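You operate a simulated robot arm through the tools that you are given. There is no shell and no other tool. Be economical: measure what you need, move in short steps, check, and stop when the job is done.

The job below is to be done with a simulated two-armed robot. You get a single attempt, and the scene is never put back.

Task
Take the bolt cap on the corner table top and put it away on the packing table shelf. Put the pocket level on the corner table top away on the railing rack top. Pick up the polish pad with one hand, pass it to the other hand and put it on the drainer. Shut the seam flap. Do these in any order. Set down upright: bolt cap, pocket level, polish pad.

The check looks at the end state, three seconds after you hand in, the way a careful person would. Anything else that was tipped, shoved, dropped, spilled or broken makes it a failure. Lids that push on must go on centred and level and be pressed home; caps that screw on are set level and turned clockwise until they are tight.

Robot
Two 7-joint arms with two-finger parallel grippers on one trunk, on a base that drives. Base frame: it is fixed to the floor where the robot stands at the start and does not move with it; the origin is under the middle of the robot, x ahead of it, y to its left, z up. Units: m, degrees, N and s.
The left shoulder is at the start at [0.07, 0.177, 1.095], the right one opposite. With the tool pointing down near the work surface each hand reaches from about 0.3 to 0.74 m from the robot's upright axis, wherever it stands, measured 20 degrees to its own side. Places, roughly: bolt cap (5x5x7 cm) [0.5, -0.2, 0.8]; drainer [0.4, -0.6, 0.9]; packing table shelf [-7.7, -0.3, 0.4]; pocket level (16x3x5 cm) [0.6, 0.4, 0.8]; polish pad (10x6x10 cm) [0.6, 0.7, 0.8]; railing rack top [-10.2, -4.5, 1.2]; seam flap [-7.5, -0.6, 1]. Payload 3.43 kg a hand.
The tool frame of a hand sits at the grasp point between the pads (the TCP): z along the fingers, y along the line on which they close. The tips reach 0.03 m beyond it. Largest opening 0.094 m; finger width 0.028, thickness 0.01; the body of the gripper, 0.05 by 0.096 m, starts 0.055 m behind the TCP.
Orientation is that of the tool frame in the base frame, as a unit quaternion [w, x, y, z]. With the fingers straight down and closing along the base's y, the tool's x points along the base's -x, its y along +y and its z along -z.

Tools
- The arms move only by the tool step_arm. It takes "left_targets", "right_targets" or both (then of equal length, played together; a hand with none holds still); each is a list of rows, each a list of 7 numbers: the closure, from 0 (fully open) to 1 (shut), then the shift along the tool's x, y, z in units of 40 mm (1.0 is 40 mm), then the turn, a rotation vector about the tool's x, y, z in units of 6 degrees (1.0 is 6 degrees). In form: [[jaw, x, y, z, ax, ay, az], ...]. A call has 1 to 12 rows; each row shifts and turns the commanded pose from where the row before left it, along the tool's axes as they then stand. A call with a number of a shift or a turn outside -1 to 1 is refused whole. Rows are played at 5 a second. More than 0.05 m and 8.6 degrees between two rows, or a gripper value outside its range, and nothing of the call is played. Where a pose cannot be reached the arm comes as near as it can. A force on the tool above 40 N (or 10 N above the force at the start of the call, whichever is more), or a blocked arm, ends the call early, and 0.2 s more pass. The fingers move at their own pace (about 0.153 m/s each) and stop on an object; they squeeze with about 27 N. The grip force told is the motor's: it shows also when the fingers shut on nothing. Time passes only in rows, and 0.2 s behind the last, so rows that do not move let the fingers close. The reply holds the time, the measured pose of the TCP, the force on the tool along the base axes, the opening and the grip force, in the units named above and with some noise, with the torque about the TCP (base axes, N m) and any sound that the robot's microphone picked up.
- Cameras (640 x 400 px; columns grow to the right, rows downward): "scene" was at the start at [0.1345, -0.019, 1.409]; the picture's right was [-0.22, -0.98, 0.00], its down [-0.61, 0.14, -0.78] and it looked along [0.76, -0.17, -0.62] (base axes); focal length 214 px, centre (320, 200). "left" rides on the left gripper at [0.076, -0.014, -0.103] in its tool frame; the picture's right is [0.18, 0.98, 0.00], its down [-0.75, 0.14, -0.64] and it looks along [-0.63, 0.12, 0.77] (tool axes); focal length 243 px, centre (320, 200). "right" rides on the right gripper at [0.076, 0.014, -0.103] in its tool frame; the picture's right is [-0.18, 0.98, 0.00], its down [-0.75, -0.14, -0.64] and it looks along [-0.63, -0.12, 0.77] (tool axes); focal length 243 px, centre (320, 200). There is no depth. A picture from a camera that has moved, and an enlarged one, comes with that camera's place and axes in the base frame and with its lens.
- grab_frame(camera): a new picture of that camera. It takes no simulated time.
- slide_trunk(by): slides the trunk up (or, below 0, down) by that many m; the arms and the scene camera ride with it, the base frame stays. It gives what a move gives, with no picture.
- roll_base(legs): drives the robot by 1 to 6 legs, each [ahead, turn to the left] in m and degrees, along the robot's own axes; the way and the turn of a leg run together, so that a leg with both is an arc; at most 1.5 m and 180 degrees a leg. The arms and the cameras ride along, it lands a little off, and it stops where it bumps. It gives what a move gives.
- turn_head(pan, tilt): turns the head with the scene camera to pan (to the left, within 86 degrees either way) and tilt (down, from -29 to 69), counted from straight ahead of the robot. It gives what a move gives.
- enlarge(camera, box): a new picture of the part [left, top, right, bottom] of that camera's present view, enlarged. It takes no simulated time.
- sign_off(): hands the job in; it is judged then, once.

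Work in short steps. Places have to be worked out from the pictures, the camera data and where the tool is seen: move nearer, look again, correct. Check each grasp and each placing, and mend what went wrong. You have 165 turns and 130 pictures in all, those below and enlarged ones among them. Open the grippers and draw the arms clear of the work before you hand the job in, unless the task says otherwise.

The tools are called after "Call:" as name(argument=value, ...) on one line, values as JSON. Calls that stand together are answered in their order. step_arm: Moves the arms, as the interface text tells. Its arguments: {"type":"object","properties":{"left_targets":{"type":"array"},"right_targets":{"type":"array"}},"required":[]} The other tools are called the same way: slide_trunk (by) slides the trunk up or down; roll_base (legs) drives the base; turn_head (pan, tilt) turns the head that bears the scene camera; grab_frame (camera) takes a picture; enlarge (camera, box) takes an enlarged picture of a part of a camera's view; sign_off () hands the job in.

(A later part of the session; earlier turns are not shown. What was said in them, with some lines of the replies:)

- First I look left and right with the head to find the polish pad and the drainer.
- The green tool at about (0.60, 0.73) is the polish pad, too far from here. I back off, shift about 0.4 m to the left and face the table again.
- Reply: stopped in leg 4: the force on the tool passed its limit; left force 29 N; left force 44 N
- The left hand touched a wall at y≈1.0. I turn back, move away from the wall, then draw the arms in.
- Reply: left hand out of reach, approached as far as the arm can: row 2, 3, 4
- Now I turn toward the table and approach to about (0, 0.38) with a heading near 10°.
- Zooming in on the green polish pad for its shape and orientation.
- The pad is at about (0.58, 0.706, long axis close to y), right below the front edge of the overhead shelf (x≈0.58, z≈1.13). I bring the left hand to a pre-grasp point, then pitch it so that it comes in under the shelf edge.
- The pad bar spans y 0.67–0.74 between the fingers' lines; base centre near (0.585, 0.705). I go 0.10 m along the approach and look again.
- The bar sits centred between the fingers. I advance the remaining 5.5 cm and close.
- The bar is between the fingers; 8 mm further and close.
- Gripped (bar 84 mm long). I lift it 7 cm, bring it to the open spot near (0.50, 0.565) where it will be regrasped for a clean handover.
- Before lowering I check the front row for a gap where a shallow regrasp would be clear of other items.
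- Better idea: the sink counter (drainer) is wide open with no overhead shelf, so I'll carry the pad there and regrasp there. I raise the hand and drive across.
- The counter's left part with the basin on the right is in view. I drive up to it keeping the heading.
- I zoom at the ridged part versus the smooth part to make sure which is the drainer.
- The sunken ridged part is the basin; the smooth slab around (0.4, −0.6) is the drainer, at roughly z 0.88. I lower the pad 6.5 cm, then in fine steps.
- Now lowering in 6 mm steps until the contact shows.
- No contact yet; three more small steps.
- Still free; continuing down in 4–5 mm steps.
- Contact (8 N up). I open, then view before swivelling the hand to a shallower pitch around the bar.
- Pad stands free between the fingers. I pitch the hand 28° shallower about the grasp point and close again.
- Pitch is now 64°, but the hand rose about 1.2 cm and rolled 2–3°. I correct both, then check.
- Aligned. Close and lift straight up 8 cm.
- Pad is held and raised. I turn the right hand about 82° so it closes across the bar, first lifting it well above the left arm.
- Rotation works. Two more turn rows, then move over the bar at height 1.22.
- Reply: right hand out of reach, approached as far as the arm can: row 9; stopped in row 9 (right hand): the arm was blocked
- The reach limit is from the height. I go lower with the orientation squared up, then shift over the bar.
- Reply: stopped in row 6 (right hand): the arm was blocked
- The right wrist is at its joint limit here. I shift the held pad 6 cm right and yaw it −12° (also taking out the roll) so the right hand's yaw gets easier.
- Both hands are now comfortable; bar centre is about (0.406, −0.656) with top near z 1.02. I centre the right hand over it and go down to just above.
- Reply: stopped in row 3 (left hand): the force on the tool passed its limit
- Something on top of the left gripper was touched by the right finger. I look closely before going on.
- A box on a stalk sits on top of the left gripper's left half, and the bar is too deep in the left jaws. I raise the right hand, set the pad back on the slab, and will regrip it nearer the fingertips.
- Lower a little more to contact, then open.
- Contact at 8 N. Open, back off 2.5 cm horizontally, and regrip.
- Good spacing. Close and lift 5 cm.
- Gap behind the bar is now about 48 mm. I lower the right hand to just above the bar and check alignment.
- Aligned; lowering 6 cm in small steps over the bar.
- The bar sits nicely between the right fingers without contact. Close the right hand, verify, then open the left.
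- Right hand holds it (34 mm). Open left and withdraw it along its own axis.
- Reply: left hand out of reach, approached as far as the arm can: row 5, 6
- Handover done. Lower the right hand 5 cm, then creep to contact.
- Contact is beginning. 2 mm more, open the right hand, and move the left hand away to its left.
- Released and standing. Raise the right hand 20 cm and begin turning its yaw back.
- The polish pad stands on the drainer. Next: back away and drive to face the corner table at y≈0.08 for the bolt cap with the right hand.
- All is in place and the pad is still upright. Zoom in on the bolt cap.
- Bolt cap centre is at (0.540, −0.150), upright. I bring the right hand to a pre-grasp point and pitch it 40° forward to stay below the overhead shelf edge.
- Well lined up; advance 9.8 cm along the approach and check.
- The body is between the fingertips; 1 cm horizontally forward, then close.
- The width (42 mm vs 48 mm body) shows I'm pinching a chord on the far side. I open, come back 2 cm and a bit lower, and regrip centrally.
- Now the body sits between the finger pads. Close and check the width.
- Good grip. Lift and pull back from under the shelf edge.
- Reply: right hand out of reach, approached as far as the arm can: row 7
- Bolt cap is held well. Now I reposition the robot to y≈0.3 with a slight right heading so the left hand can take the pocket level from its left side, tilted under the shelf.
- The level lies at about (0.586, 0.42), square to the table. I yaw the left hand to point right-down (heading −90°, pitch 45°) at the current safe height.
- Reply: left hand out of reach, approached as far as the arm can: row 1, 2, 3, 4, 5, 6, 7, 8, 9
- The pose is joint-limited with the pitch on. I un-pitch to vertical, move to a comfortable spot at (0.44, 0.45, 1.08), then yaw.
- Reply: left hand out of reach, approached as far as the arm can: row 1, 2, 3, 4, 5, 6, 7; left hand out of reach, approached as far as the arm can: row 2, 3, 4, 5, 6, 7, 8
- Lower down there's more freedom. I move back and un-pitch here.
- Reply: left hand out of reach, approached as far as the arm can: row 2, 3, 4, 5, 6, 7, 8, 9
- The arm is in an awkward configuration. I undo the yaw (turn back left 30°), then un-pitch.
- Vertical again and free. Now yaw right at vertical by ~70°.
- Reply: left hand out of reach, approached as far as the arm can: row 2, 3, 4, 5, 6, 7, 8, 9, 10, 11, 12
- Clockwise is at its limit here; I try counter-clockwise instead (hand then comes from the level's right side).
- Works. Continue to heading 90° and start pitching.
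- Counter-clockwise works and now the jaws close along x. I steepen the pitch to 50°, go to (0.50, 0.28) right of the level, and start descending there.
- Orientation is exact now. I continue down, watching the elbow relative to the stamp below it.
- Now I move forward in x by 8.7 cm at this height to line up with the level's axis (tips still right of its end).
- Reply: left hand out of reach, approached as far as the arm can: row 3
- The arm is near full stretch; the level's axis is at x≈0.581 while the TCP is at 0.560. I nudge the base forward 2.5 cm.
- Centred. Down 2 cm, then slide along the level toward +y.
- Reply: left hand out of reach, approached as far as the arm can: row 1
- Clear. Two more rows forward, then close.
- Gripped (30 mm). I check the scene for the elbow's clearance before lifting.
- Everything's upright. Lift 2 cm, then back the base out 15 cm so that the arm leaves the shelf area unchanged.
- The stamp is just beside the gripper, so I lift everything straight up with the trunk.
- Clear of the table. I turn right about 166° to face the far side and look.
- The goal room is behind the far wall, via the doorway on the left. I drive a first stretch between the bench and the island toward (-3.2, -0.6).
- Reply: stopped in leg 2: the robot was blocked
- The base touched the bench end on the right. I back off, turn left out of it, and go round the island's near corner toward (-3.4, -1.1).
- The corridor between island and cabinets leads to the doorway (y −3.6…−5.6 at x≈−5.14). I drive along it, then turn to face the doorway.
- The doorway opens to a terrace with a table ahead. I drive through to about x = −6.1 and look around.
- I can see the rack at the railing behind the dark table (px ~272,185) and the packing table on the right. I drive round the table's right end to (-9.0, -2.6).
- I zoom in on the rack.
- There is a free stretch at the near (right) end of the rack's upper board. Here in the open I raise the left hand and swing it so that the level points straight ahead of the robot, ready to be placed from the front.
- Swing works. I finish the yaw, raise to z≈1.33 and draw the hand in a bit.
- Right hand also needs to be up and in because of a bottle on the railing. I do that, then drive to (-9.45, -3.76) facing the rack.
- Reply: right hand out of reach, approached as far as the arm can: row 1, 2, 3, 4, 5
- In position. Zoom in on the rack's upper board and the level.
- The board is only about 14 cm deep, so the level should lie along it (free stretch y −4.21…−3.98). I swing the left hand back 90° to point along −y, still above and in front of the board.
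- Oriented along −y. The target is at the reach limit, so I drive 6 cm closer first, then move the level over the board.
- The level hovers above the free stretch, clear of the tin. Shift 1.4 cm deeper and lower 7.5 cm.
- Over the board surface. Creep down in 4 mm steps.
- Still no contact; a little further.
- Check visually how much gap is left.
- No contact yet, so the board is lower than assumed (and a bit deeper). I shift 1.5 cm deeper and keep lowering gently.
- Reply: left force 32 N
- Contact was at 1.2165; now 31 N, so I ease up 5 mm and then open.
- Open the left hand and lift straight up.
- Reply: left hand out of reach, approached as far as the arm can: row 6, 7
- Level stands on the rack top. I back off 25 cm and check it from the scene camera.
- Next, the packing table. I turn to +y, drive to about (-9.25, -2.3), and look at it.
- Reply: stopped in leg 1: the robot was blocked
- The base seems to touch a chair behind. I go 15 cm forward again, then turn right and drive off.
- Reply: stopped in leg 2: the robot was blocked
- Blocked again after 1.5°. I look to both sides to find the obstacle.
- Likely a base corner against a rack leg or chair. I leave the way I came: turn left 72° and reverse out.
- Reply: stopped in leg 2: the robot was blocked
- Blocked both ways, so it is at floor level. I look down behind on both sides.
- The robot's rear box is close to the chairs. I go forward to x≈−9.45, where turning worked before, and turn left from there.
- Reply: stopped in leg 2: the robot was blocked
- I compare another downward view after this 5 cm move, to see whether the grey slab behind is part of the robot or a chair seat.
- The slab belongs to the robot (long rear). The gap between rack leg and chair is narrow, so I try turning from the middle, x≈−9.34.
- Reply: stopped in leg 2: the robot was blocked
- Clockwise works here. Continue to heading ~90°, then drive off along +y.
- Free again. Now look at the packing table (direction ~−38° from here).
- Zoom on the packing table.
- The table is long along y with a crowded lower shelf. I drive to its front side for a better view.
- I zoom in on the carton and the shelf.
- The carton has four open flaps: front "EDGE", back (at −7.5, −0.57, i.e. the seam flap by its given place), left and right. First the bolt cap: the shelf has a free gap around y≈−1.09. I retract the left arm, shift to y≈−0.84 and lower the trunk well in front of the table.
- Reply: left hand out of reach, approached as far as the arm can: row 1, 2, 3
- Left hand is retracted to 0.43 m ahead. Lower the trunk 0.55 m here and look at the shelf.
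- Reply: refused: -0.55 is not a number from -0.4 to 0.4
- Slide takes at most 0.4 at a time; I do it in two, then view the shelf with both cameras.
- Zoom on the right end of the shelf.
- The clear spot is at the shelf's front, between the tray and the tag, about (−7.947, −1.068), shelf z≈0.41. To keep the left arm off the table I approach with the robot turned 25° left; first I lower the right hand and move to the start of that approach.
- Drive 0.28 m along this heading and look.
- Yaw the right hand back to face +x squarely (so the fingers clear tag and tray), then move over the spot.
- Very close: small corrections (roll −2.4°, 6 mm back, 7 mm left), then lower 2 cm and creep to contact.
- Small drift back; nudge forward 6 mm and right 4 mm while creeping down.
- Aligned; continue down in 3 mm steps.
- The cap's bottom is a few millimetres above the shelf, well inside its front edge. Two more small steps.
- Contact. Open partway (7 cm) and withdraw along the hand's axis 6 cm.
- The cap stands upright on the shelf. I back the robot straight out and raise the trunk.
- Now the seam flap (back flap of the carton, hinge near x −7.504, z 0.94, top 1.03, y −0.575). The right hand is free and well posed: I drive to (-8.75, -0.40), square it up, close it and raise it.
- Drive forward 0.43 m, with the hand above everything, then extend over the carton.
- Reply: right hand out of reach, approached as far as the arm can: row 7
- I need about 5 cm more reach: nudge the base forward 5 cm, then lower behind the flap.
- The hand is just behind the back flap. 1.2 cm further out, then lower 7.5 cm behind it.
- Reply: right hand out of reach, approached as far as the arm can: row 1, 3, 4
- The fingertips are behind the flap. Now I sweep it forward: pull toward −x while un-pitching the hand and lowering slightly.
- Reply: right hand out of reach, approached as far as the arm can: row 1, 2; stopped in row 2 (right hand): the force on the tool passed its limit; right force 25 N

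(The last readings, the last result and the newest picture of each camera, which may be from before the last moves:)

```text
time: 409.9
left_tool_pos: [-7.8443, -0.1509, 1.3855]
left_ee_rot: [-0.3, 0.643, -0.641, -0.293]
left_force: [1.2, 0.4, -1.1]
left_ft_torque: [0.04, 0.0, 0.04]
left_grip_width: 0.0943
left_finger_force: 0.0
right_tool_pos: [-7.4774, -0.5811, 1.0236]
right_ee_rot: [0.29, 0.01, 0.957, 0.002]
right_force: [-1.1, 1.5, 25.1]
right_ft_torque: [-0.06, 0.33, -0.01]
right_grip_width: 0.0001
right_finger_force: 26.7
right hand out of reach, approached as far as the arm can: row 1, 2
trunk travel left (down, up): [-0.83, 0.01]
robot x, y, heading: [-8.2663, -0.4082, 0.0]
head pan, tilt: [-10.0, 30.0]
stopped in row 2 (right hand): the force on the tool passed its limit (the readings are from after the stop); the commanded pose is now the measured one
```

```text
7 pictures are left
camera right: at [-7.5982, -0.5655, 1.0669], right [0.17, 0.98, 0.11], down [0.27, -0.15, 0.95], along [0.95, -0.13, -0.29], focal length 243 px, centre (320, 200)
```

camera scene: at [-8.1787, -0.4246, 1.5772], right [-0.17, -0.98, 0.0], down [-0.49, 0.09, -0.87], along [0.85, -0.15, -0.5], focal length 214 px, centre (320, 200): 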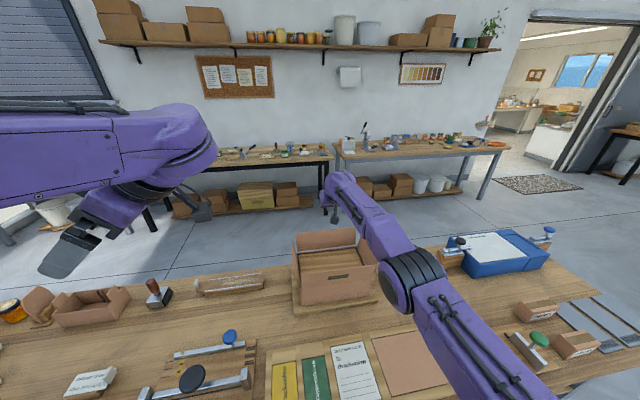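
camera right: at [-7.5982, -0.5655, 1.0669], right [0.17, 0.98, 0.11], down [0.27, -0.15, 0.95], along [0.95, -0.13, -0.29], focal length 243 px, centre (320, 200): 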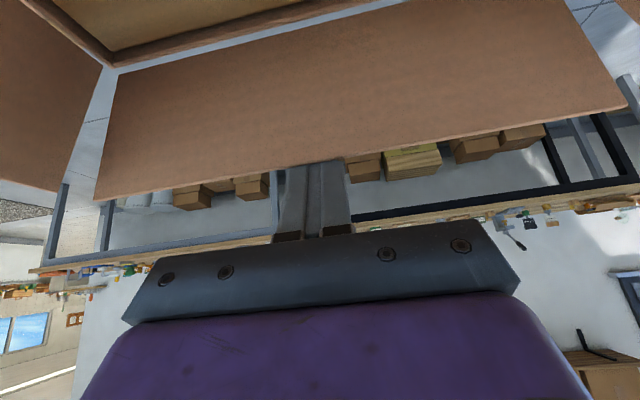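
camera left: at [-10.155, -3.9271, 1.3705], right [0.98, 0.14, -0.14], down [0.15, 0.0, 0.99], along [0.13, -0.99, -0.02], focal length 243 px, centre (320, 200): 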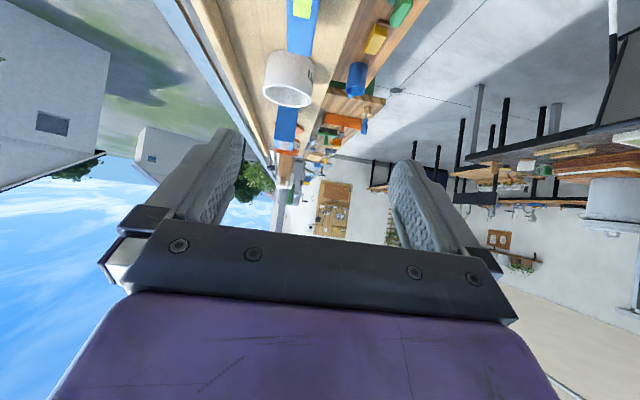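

The palm edge was resting on the flap's top rather than the fingers pushing it. I raise 3 cm and pull toward −x with the fingers, un-pitching gradually.

Call:
step_arm(right_targets=[[1, -0.42, 0, -0.62, 0, 0, 0], [1, 0.5, 0, -0.34, 0, 0, 0], [1, 0.5, 0, -0.34, 0, 0.3, 0], [1, 0.5, 0, -0.32, 0, 0.4, 0], [1, 0.5, 0, -0.25, 0, 0.5, 0]])

Call:
grab_frame(camera="right")

```text
time: 411.1
left_tool_pos: [-7.8409, -0.1534, 1.3853]
left_ee_rot: [-0.3, 0.643, -0.642, -0.292]
left_force: [0.7, -0.6, 0.0]
left_ft_torque: [0.01, 0.0, 0.02]
left_grip_width: 0.0939
left_finger_force: 0.1
right_tool_pos: [-7.4961, -0.5754, 1.0436]
right_ee_rot: [0.221, 0.011, 0.975, 0.001]
right_force: [-1.0, -0.4, -0.7]
right_ft_torque: [0.03, 0.0, -0.02]
right_grip_width: 0.0
right_finger_force: 27.4
right hand out of reach, approached as far as the arm can: row 2, 3, 4, 5
trunk travel left (down, up): [-0.83, 0.01]
robot x, y, heading: [-8.2705, -0.4084, -0.3]
head pan, tilt: [-10.0, 30.0]
```

```text
6 pictures are left
camera right: at [-7.6098, -0.5601, 1.1029], right [0.19, 0.98, 0.09], down [0.4, -0.16, 0.9], along [0.9, -0.13, -0.42], focal length 243 px, centre (320, 200)
```

right: 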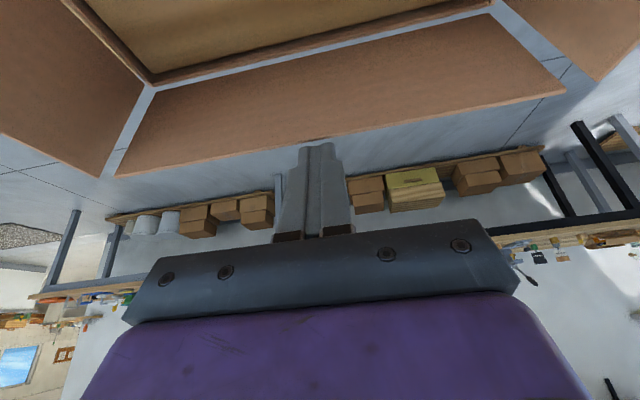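

The base can do the pull instead: I lower the tips 1.5 cm behind the flap and back the robot 8 cm.

Call:
step_arm(right_targets=[[1, 0.16, 0, 0.34, 0, 0, 0], [1, 0, 0, 0, 0, 0, 0]])

Call:
roll_base(legs=[[-0.08, 0]])

Call:
grab_frame(camera="right")

```text
time: 411.7
left_tool_pos: [-7.8414, -0.1531, 1.3855]
left_ee_rot: [-0.298, 0.643, -0.642, -0.293]
left_force: [0.4, 0.6, -0.7]
left_ft_torque: [0.02, 0.01, 0.01]
left_grip_width: 0.0941
left_finger_force: 0.0
right_tool_pos: [-7.4961, -0.5752, 1.0278]
right_ee_rot: [0.223, 0.01, 0.975, 0.001]
right_force: [-0.8, 0.3, -0.2]
right_ft_torque: [0.01, -0.01, 0.0]
right_grip_width: 0.0001
right_finger_force: 26.6
trunk travel left (down, up): [-0.83, 0.01]
robot x, y, heading: [-8.2687, -0.4096, -0.2]
head pan, tilt: [-10.0, 30.0]
```

```text
time: 412.8
left_tool_pos: [-7.914, -0.1533, 1.383]
left_ee_rot: [-0.298, 0.642, -0.642, -0.294]
left_force: [-0.1, -0.4, -0.1]
left_ft_torque: [0.01, 0.03, 0.02]
left_grip_width: 0.0942
left_finger_force: 0.0
right_tool_pos: [-7.5717, -0.5759, 1.0245]
right_ee_rot: [0.22, 0.011, 0.975, 0.001]
right_force: [-0.1, 0.0, -0.4]
right_ft_torque: [-0.03, -0.01, 0.0]
right_grip_width: 0.0
right_finger_force: 27.1
trunk travel left (down, up): [-0.83, 0.01]
robot x, y, heading: [-8.3446, -0.4109, -0.0]
head pan, tilt: [-10.0, 30.0]
```

```text
5 pictures are left
camera right: at [-7.6849, -0.5604, 1.0843], right [0.19, 0.98, 0.09], down [0.4, -0.16, 0.9], along [0.9, -0.13, -0.42], focal length 243 px, centre (320, 200)
```

right: 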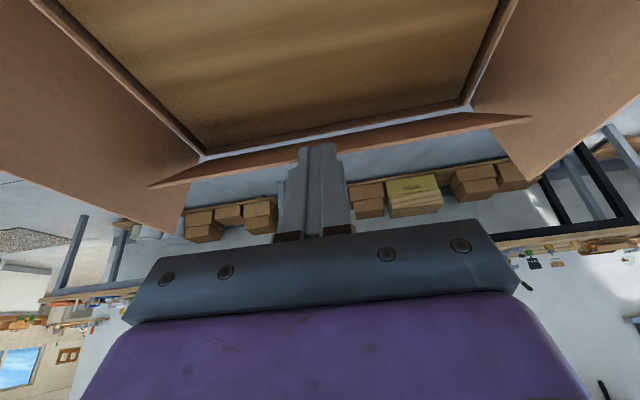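

The flap has folded inward with the fingers on its outer face. I make the hand vertical (keeps the camera clear of the front flap) and press down.

Call:
step_arm(right_targets=[[1, 0, 0, 0, 0, 0.85, 0], [1, 0, 0, 0, 0, 0.85, 0], [1, 0, 0, 0, 0, 0.85, 0], [1, 0, 0, 0, 0, 0.85, 0], [1, 0, 0, 0.3, 0, 0, 0], [1, 0, 0, 0.3, 0, 0, 0], [1, 0, 0, 0.3, 0, 0, 0], [1, 0, 0, 0.3, 0, 0, 0]])

Call:
grab_frame(camera="right")

```text
time: 414.6
left_tool_pos: [-7.9193, -0.1526, 1.3845]
left_ee_rot: [-0.299, 0.642, -0.641, -0.294]
left_force: [0.4, -1.1, 0.5]
left_ft_torque: [0.0, 0.02, 0.01]
left_grip_width: 0.094
left_finger_force: 0.1
right_tool_pos: [-7.6387, -0.614, 0.9835]
right_ee_rot: [0.046, 0.01, 0.999, 0.003]
right_force: [-0.8, -0.1, -1.3]
right_ft_torque: [0.01, -0.01, 0.0]
right_grip_width: 0.0
right_finger_force: 27.2
right hand out of reach, approached as far as the arm can: row 1, 2, 3, 4, 6, 7
trunk travel left (down, up): [-0.83, 0.01]
robot x, y, heading: [-8.3456, -0.4075, -0.1]
head pan, tilt: [-10.0, 30.0]
```

```text
4 pictures are left
camera right: at [-7.7233, -0.5983, 1.0804], right [0.2, 0.98, 0.02], down [0.69, -0.16, 0.71], along [0.7, -0.13, -0.71], focal length 243 px, centre (320, 200)
```

right: 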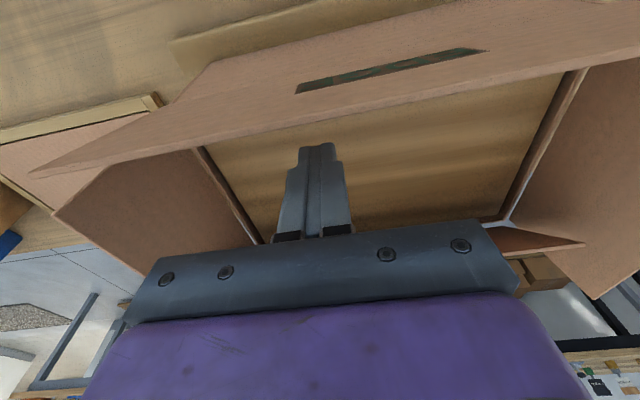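

The hand slipped off backward due to the reach limit. I lift it, drive forward 8.5 cm so a vertical press is in reach, and press from above on the flap.

Call:
step_arm(right_targets=[[1, 0, 0.33, -0.7, 0, 0, 0], [1, 0, 0.33, -0.7, 0, 0, 0], [1, 0, 0.33, -0.7, 0, 0, 0], [1, 0, 0, 0, 0, 0, 0]])

Call:
roll_base(legs=[[0.085, 0]])

Call:
grab_frame(camera="right")

```text
time: 415.6
left_tool_pos: [-7.921, -0.153, 1.3858]
left_ee_rot: [-0.3, 0.642, -0.642, -0.293]
left_force: [0.2, 0.6, -0.5]
left_ft_torque: [-0.02, -0.01, -0.02]
left_grip_width: 0.0939
left_finger_force: 0.1
right_tool_pos: [-7.6401, -0.5717, 1.071]
right_ee_rot: [0.044, 0.011, 0.999, 0.003]
right_force: [0.0, 0.0, -0.8]
right_ft_torque: [0.02, 0.0, 0.01]
right_grip_width: 0.0002
right_finger_force: 26.6
right hand out of reach, approached as far as the arm can: row 2
trunk travel left (down, up): [-0.83, 0.01]
robot x, y, heading: [-8.349, -0.4084, 0.1]
head pan, tilt: [-10.0, 30.0]
```

```text
time: 416.6
left_tool_pos: [-7.8537, -0.1511, 1.3912]
left_ee_rot: [-0.304, 0.645, -0.639, -0.288]
left_force: [-0.7, 0.1, 0.8]
left_ft_torque: [-0.04, -0.06, -0.03]
left_grip_width: 0.0939
left_finger_force: 0.0
right_tool_pos: [-7.5661, -0.572, 1.0829]
right_ee_rot: [0.053, 0.01, 0.999, 0.004]
right_force: [-0.6, 0.3, 1.4]
right_ft_torque: [-0.06, -0.1, -0.02]
right_grip_width: 0.0
right_finger_force: 27.0
trunk travel left (down, up): [-0.83, 0.01]
robot x, y, heading: [-8.2613, -0.4078, 0.1]
head pan, tilt: [-10.0, 30.0]
```

```text
3 pictures are left
camera right: at [-7.653, -0.5564, 1.1759], right [0.2, 0.98, 0.03], down [0.68, -0.16, 0.72], along [0.71, -0.13, -0.7], focal length 243 px, centre (320, 200)
```

right: 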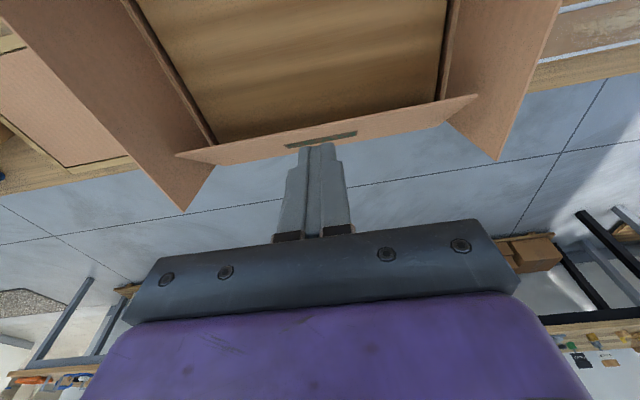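

The flap (with its label now showing) stands at ~50°, and the fingertips are right above it. Press straight down ~10 cm.

Call:
step_arm(right_targets=[[1, -0.15, 0, 0.45, 0, 0, 0], [1, 0, 0, 0.45, 0, 0, 0], [1, 0, 0, 0.45, 0, 0, 0], [1, 0, 0, 0.45, 0, 0, 0], [1, 0, 0, 0.45, 0, 0, 0], [1, 0, 0, 0.45, 0, 0, 0]])

```text
time: 418.0
left_tool_pos: [-7.8386, -0.1525, 1.3876]
left_ee_rot: [-0.3, 0.644, -0.64, -0.292]
left_force: [-0.3, -0.2, -0.6]
left_ft_torque: [-0.02, 0.0, -0.03]
left_grip_width: 0.0942
left_finger_force: 0.0
right_tool_pos: [-7.5598, -0.5889, 0.9668]
right_ee_rot: [0.047, 0.009, 0.999, 0.003]
right_force: [-0.2, 0.8, 0.3]
right_ft_torque: [0.02, 0.02, 0.01]
right_grip_width: 0.0001
right_finger_force: 26.6
right hand out of reach, approached as far as the arm can: row 1, 3, 4, 5, 6
trunk travel left (down, up): [-0.83, 0.01]
robot x, y, heading: [-8.2633, -0.4075, 0.2]
head pan, tilt: [-10.0, 30.0]
```

Tips are now at about rim level. Check the flap.

Call:
grab_frame(camera="right")

```text
2 pictures are left
camera right: at [-7.6444, -0.5729, 1.0619], right [0.2, 0.98, 0.02], down [0.69, -0.16, 0.71], along [0.7, -0.13, -0.7], focal length 243 px, centre (320, 200)
```

right: 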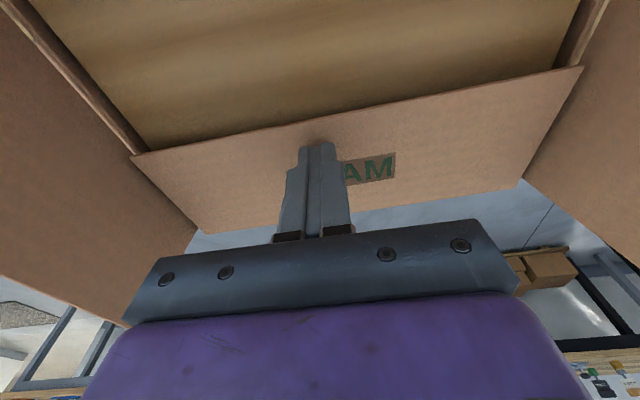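

The label reads "SEAM" — right flap, almost flat (~10–15° left). Press a little more, watching the force.

Call:
step_arm(right_targets=[[1, 0.1, 0, 0.22, 0, 0, 0], [1, 0.1, 0, 0.22, 0, 0, 0], [1, 0, 0, 0, 0, 0, 0]])

```text
time: 418.8
left_tool_pos: [-7.8465, -0.1514, 1.3893]
left_ee_rot: [-0.302, 0.645, -0.64, -0.29]
left_force: [0.7, -0.1, -0.2]
left_ft_torque: [0.03, 0.0, 0.01]
left_grip_width: 0.094
left_finger_force: 0.1
right_tool_pos: [-7.5701, -0.5858, 0.9583]
right_ee_rot: [0.055, 0.011, 0.998, 0.003]
right_force: [7.9, -0.7, 15.8]
right_ft_torque: [-0.02, 0.3, 0.03]
right_grip_width: 0.0001
right_finger_force: 26.6
trunk travel left (down, up): [-0.83, 0.01]
robot x, y, heading: [-8.2636, -0.4091, 0.1]
head pan, tilt: [-10.0, 30.0]
```

It now resists with 16 N: the flap is down on its stop. Lift straight up and back away, then check.

Call:
step_arm(right_targets=[[1, 0, 0, -0.5, 0, 0, 0], [1, 0, 0, -0.8, 0, 0, 0], [1, 0, 0, -0.8, 0, 0, 0], [1, 0, 0, -0.8, 0, 0, 0], [1, 0, 0, -0.8, 0, 0, 0]])

Call:
roll_base(legs=[[-0.4, 0]])

Call:
enlarge(camera="scene", box=[240, 130, 560, 330])

```text
time: 420.0
left_tool_pos: [-7.8422, -0.1517, 1.3885]
left_ee_rot: [-0.301, 0.644, -0.64, -0.291]
left_force: [0.5, -1.1, -0.2]
left_ft_torque: [-0.01, 0.03, 0.01]
left_grip_width: 0.0941
left_finger_force: 0.1
right_tool_pos: [-7.5825, -0.5885, 1.0978]
right_ee_rot: [0.048, 0.009, 0.999, 0.003]
right_force: [0.1, 0.7, -0.2]
right_ft_torque: [0.0, -0.01, -0.03]
right_grip_width: 0.0
right_finger_force: 26.8
trunk travel left (down, up): [-0.83, 0.01]
robot x, y, heading: [-8.2638, -0.4078, 0.1]
head pan, tilt: [-10.0, 30.0]
```

```text
time: 422.5
left_tool_pos: [-8.2357, -0.1522, 1.3878]
left_ee_rot: [-0.3, 0.644, -0.64, -0.292]
left_force: [-0.4, 0.5, 0.0]
left_ft_torque: [-0.01, 0.06, 0.04]
left_grip_width: 0.0943
left_finger_force: 0.1
right_tool_pos: [-7.9763, -0.5888, 1.0962]
right_ee_rot: [0.048, 0.01, 0.999, 0.003]
right_force: [0.1, 0.0, -0.6]
right_ft_torque: [0.02, 0.04, -0.01]
right_grip_width: 0.0
right_finger_force: 27.0
trunk travel left (down, up): [-0.83, 0.01]
robot x, y, heading: [-8.6589, -0.412, -0.0]
head pan, tilt: [-10.0, 30.0]
```

```text
2.00 times, centred on (400, 230) of scene
camera zoom: at [-8.5195, -0.4247, 1.577], right [-0.17, -0.98, 0.0], down [-0.49, 0.09, -0.87], along [0.85, -0.15, -0.5], focal length 429 px, centre (160, 140)
```

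zoom: 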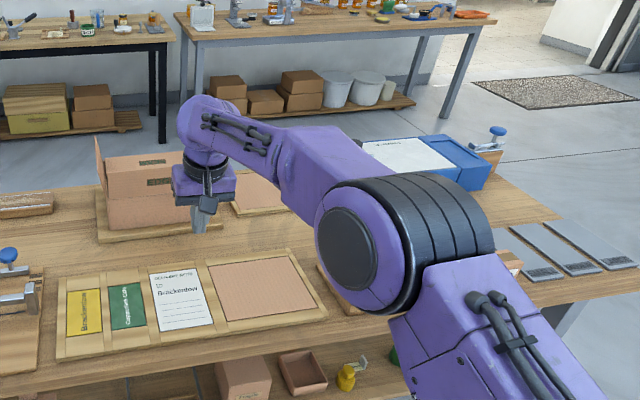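

The SEAM flap lies flat, the other flaps still stand, and the bolt cap is upright on the shelf. I back fully clear of the table and open the gripper.

Call:
roll_base(legs=[[-0.25, 0]])

Call:
step_arm(right_targets=[[0, 0, 0, 0, 0, 0, 0], [0, 0, 0, 0, 0, 0, 0], [0, 0, 0, 0, 0, 0, 0]])

Call:
grab_frame(camera="scene")

```text
time: 424.3
left_tool_pos: [-8.4828, -0.152, 1.3868]
left_ee_rot: [-0.3, 0.643, -0.641, -0.292]
left_force: [-0.2, -0.9, -0.4]
left_ft_torque: [-0.02, -0.02, -0.02]
left_grip_width: 0.0939
left_finger_force: 0.0
right_tool_pos: [-8.2248, -0.5887, 1.0964]
right_ee_rot: [0.048, 0.009, 0.999, 0.003]
right_force: [-0.5, 1.0, 0.0]
right_ft_torque: [-0.03, 0.03, 0.01]
right_grip_width: 0.0
right_finger_force: 27.0
trunk travel left (down, up): [-0.83, 0.01]
robot x, y, heading: [-8.9071, -0.4075, -0.2]
head pan, tilt: [-10.0, 30.0]
```

```text
time: 425.1
left_tool_pos: [-8.4867, -0.1539, 1.388]
left_ee_rot: [-0.301, 0.644, -0.64, -0.292]
left_force: [-0.2, 0.5, -0.4]
left_ft_torque: [0.02, -0.05, 0.0]
left_grip_width: 0.094
left_finger_force: 0.0
right_tool_pos: [-8.227, -0.588, 1.0972]
right_ee_rot: [0.048, 0.01, 0.999, 0.002]
right_force: [-0.2, -0.1, 0.1]
right_ft_torque: [0.01, 0.04, 0.02]
right_grip_width: 0.0941
right_finger_force: 0.0
trunk travel left (down, up): [-0.83, 0.01]
robot x, y, heading: [-8.9119, -0.4117, -0.2]
head pan, tilt: [-10.0, 30.0]
```

```text
0 pictures are left
camera scene: at [-8.7711, -0.4248, 1.5773], right [-0.18, -0.98, 0.0], down [-0.49, 0.09, -0.87], along [0.85, -0.15, -0.5], focal length 214 px, centre (320, 200)
```

scene: 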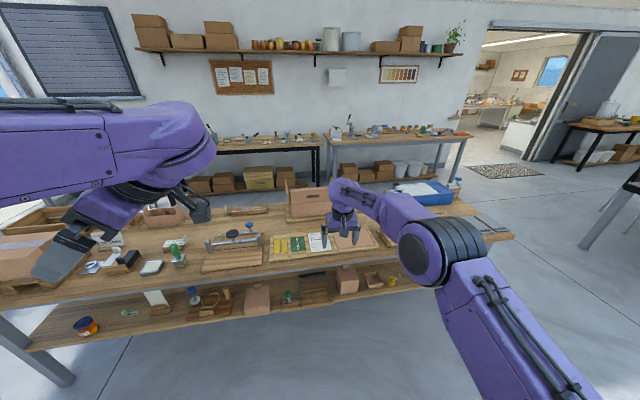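

All four tasks look done, the arms are clear and both grippers are open, so I hand in.

Call:
sign_off()

```text
The job is handed in.
```

I finished all four tasks and handed the job in:
- **Polish pad:** passed from the left hand to the right and standing on the drainer.
- **Pocket level:** standing on the railing rack top. My arm partly hid it in the last views I took, so I did not get a full look after leaving.
- **Bolt cap:** upright on the packing table shelf, near the front edge.
- **Seam flap:** pressed flat; the carton's other flaps are still up.

While turning between the rack and the chairs, the base was blocked several times and may have brushed a chair or a rack leg. It also ran into the end of a bench early on. I saw nothing tipped or moved in the pictures I took, but I did not check the chairs again afterwards.
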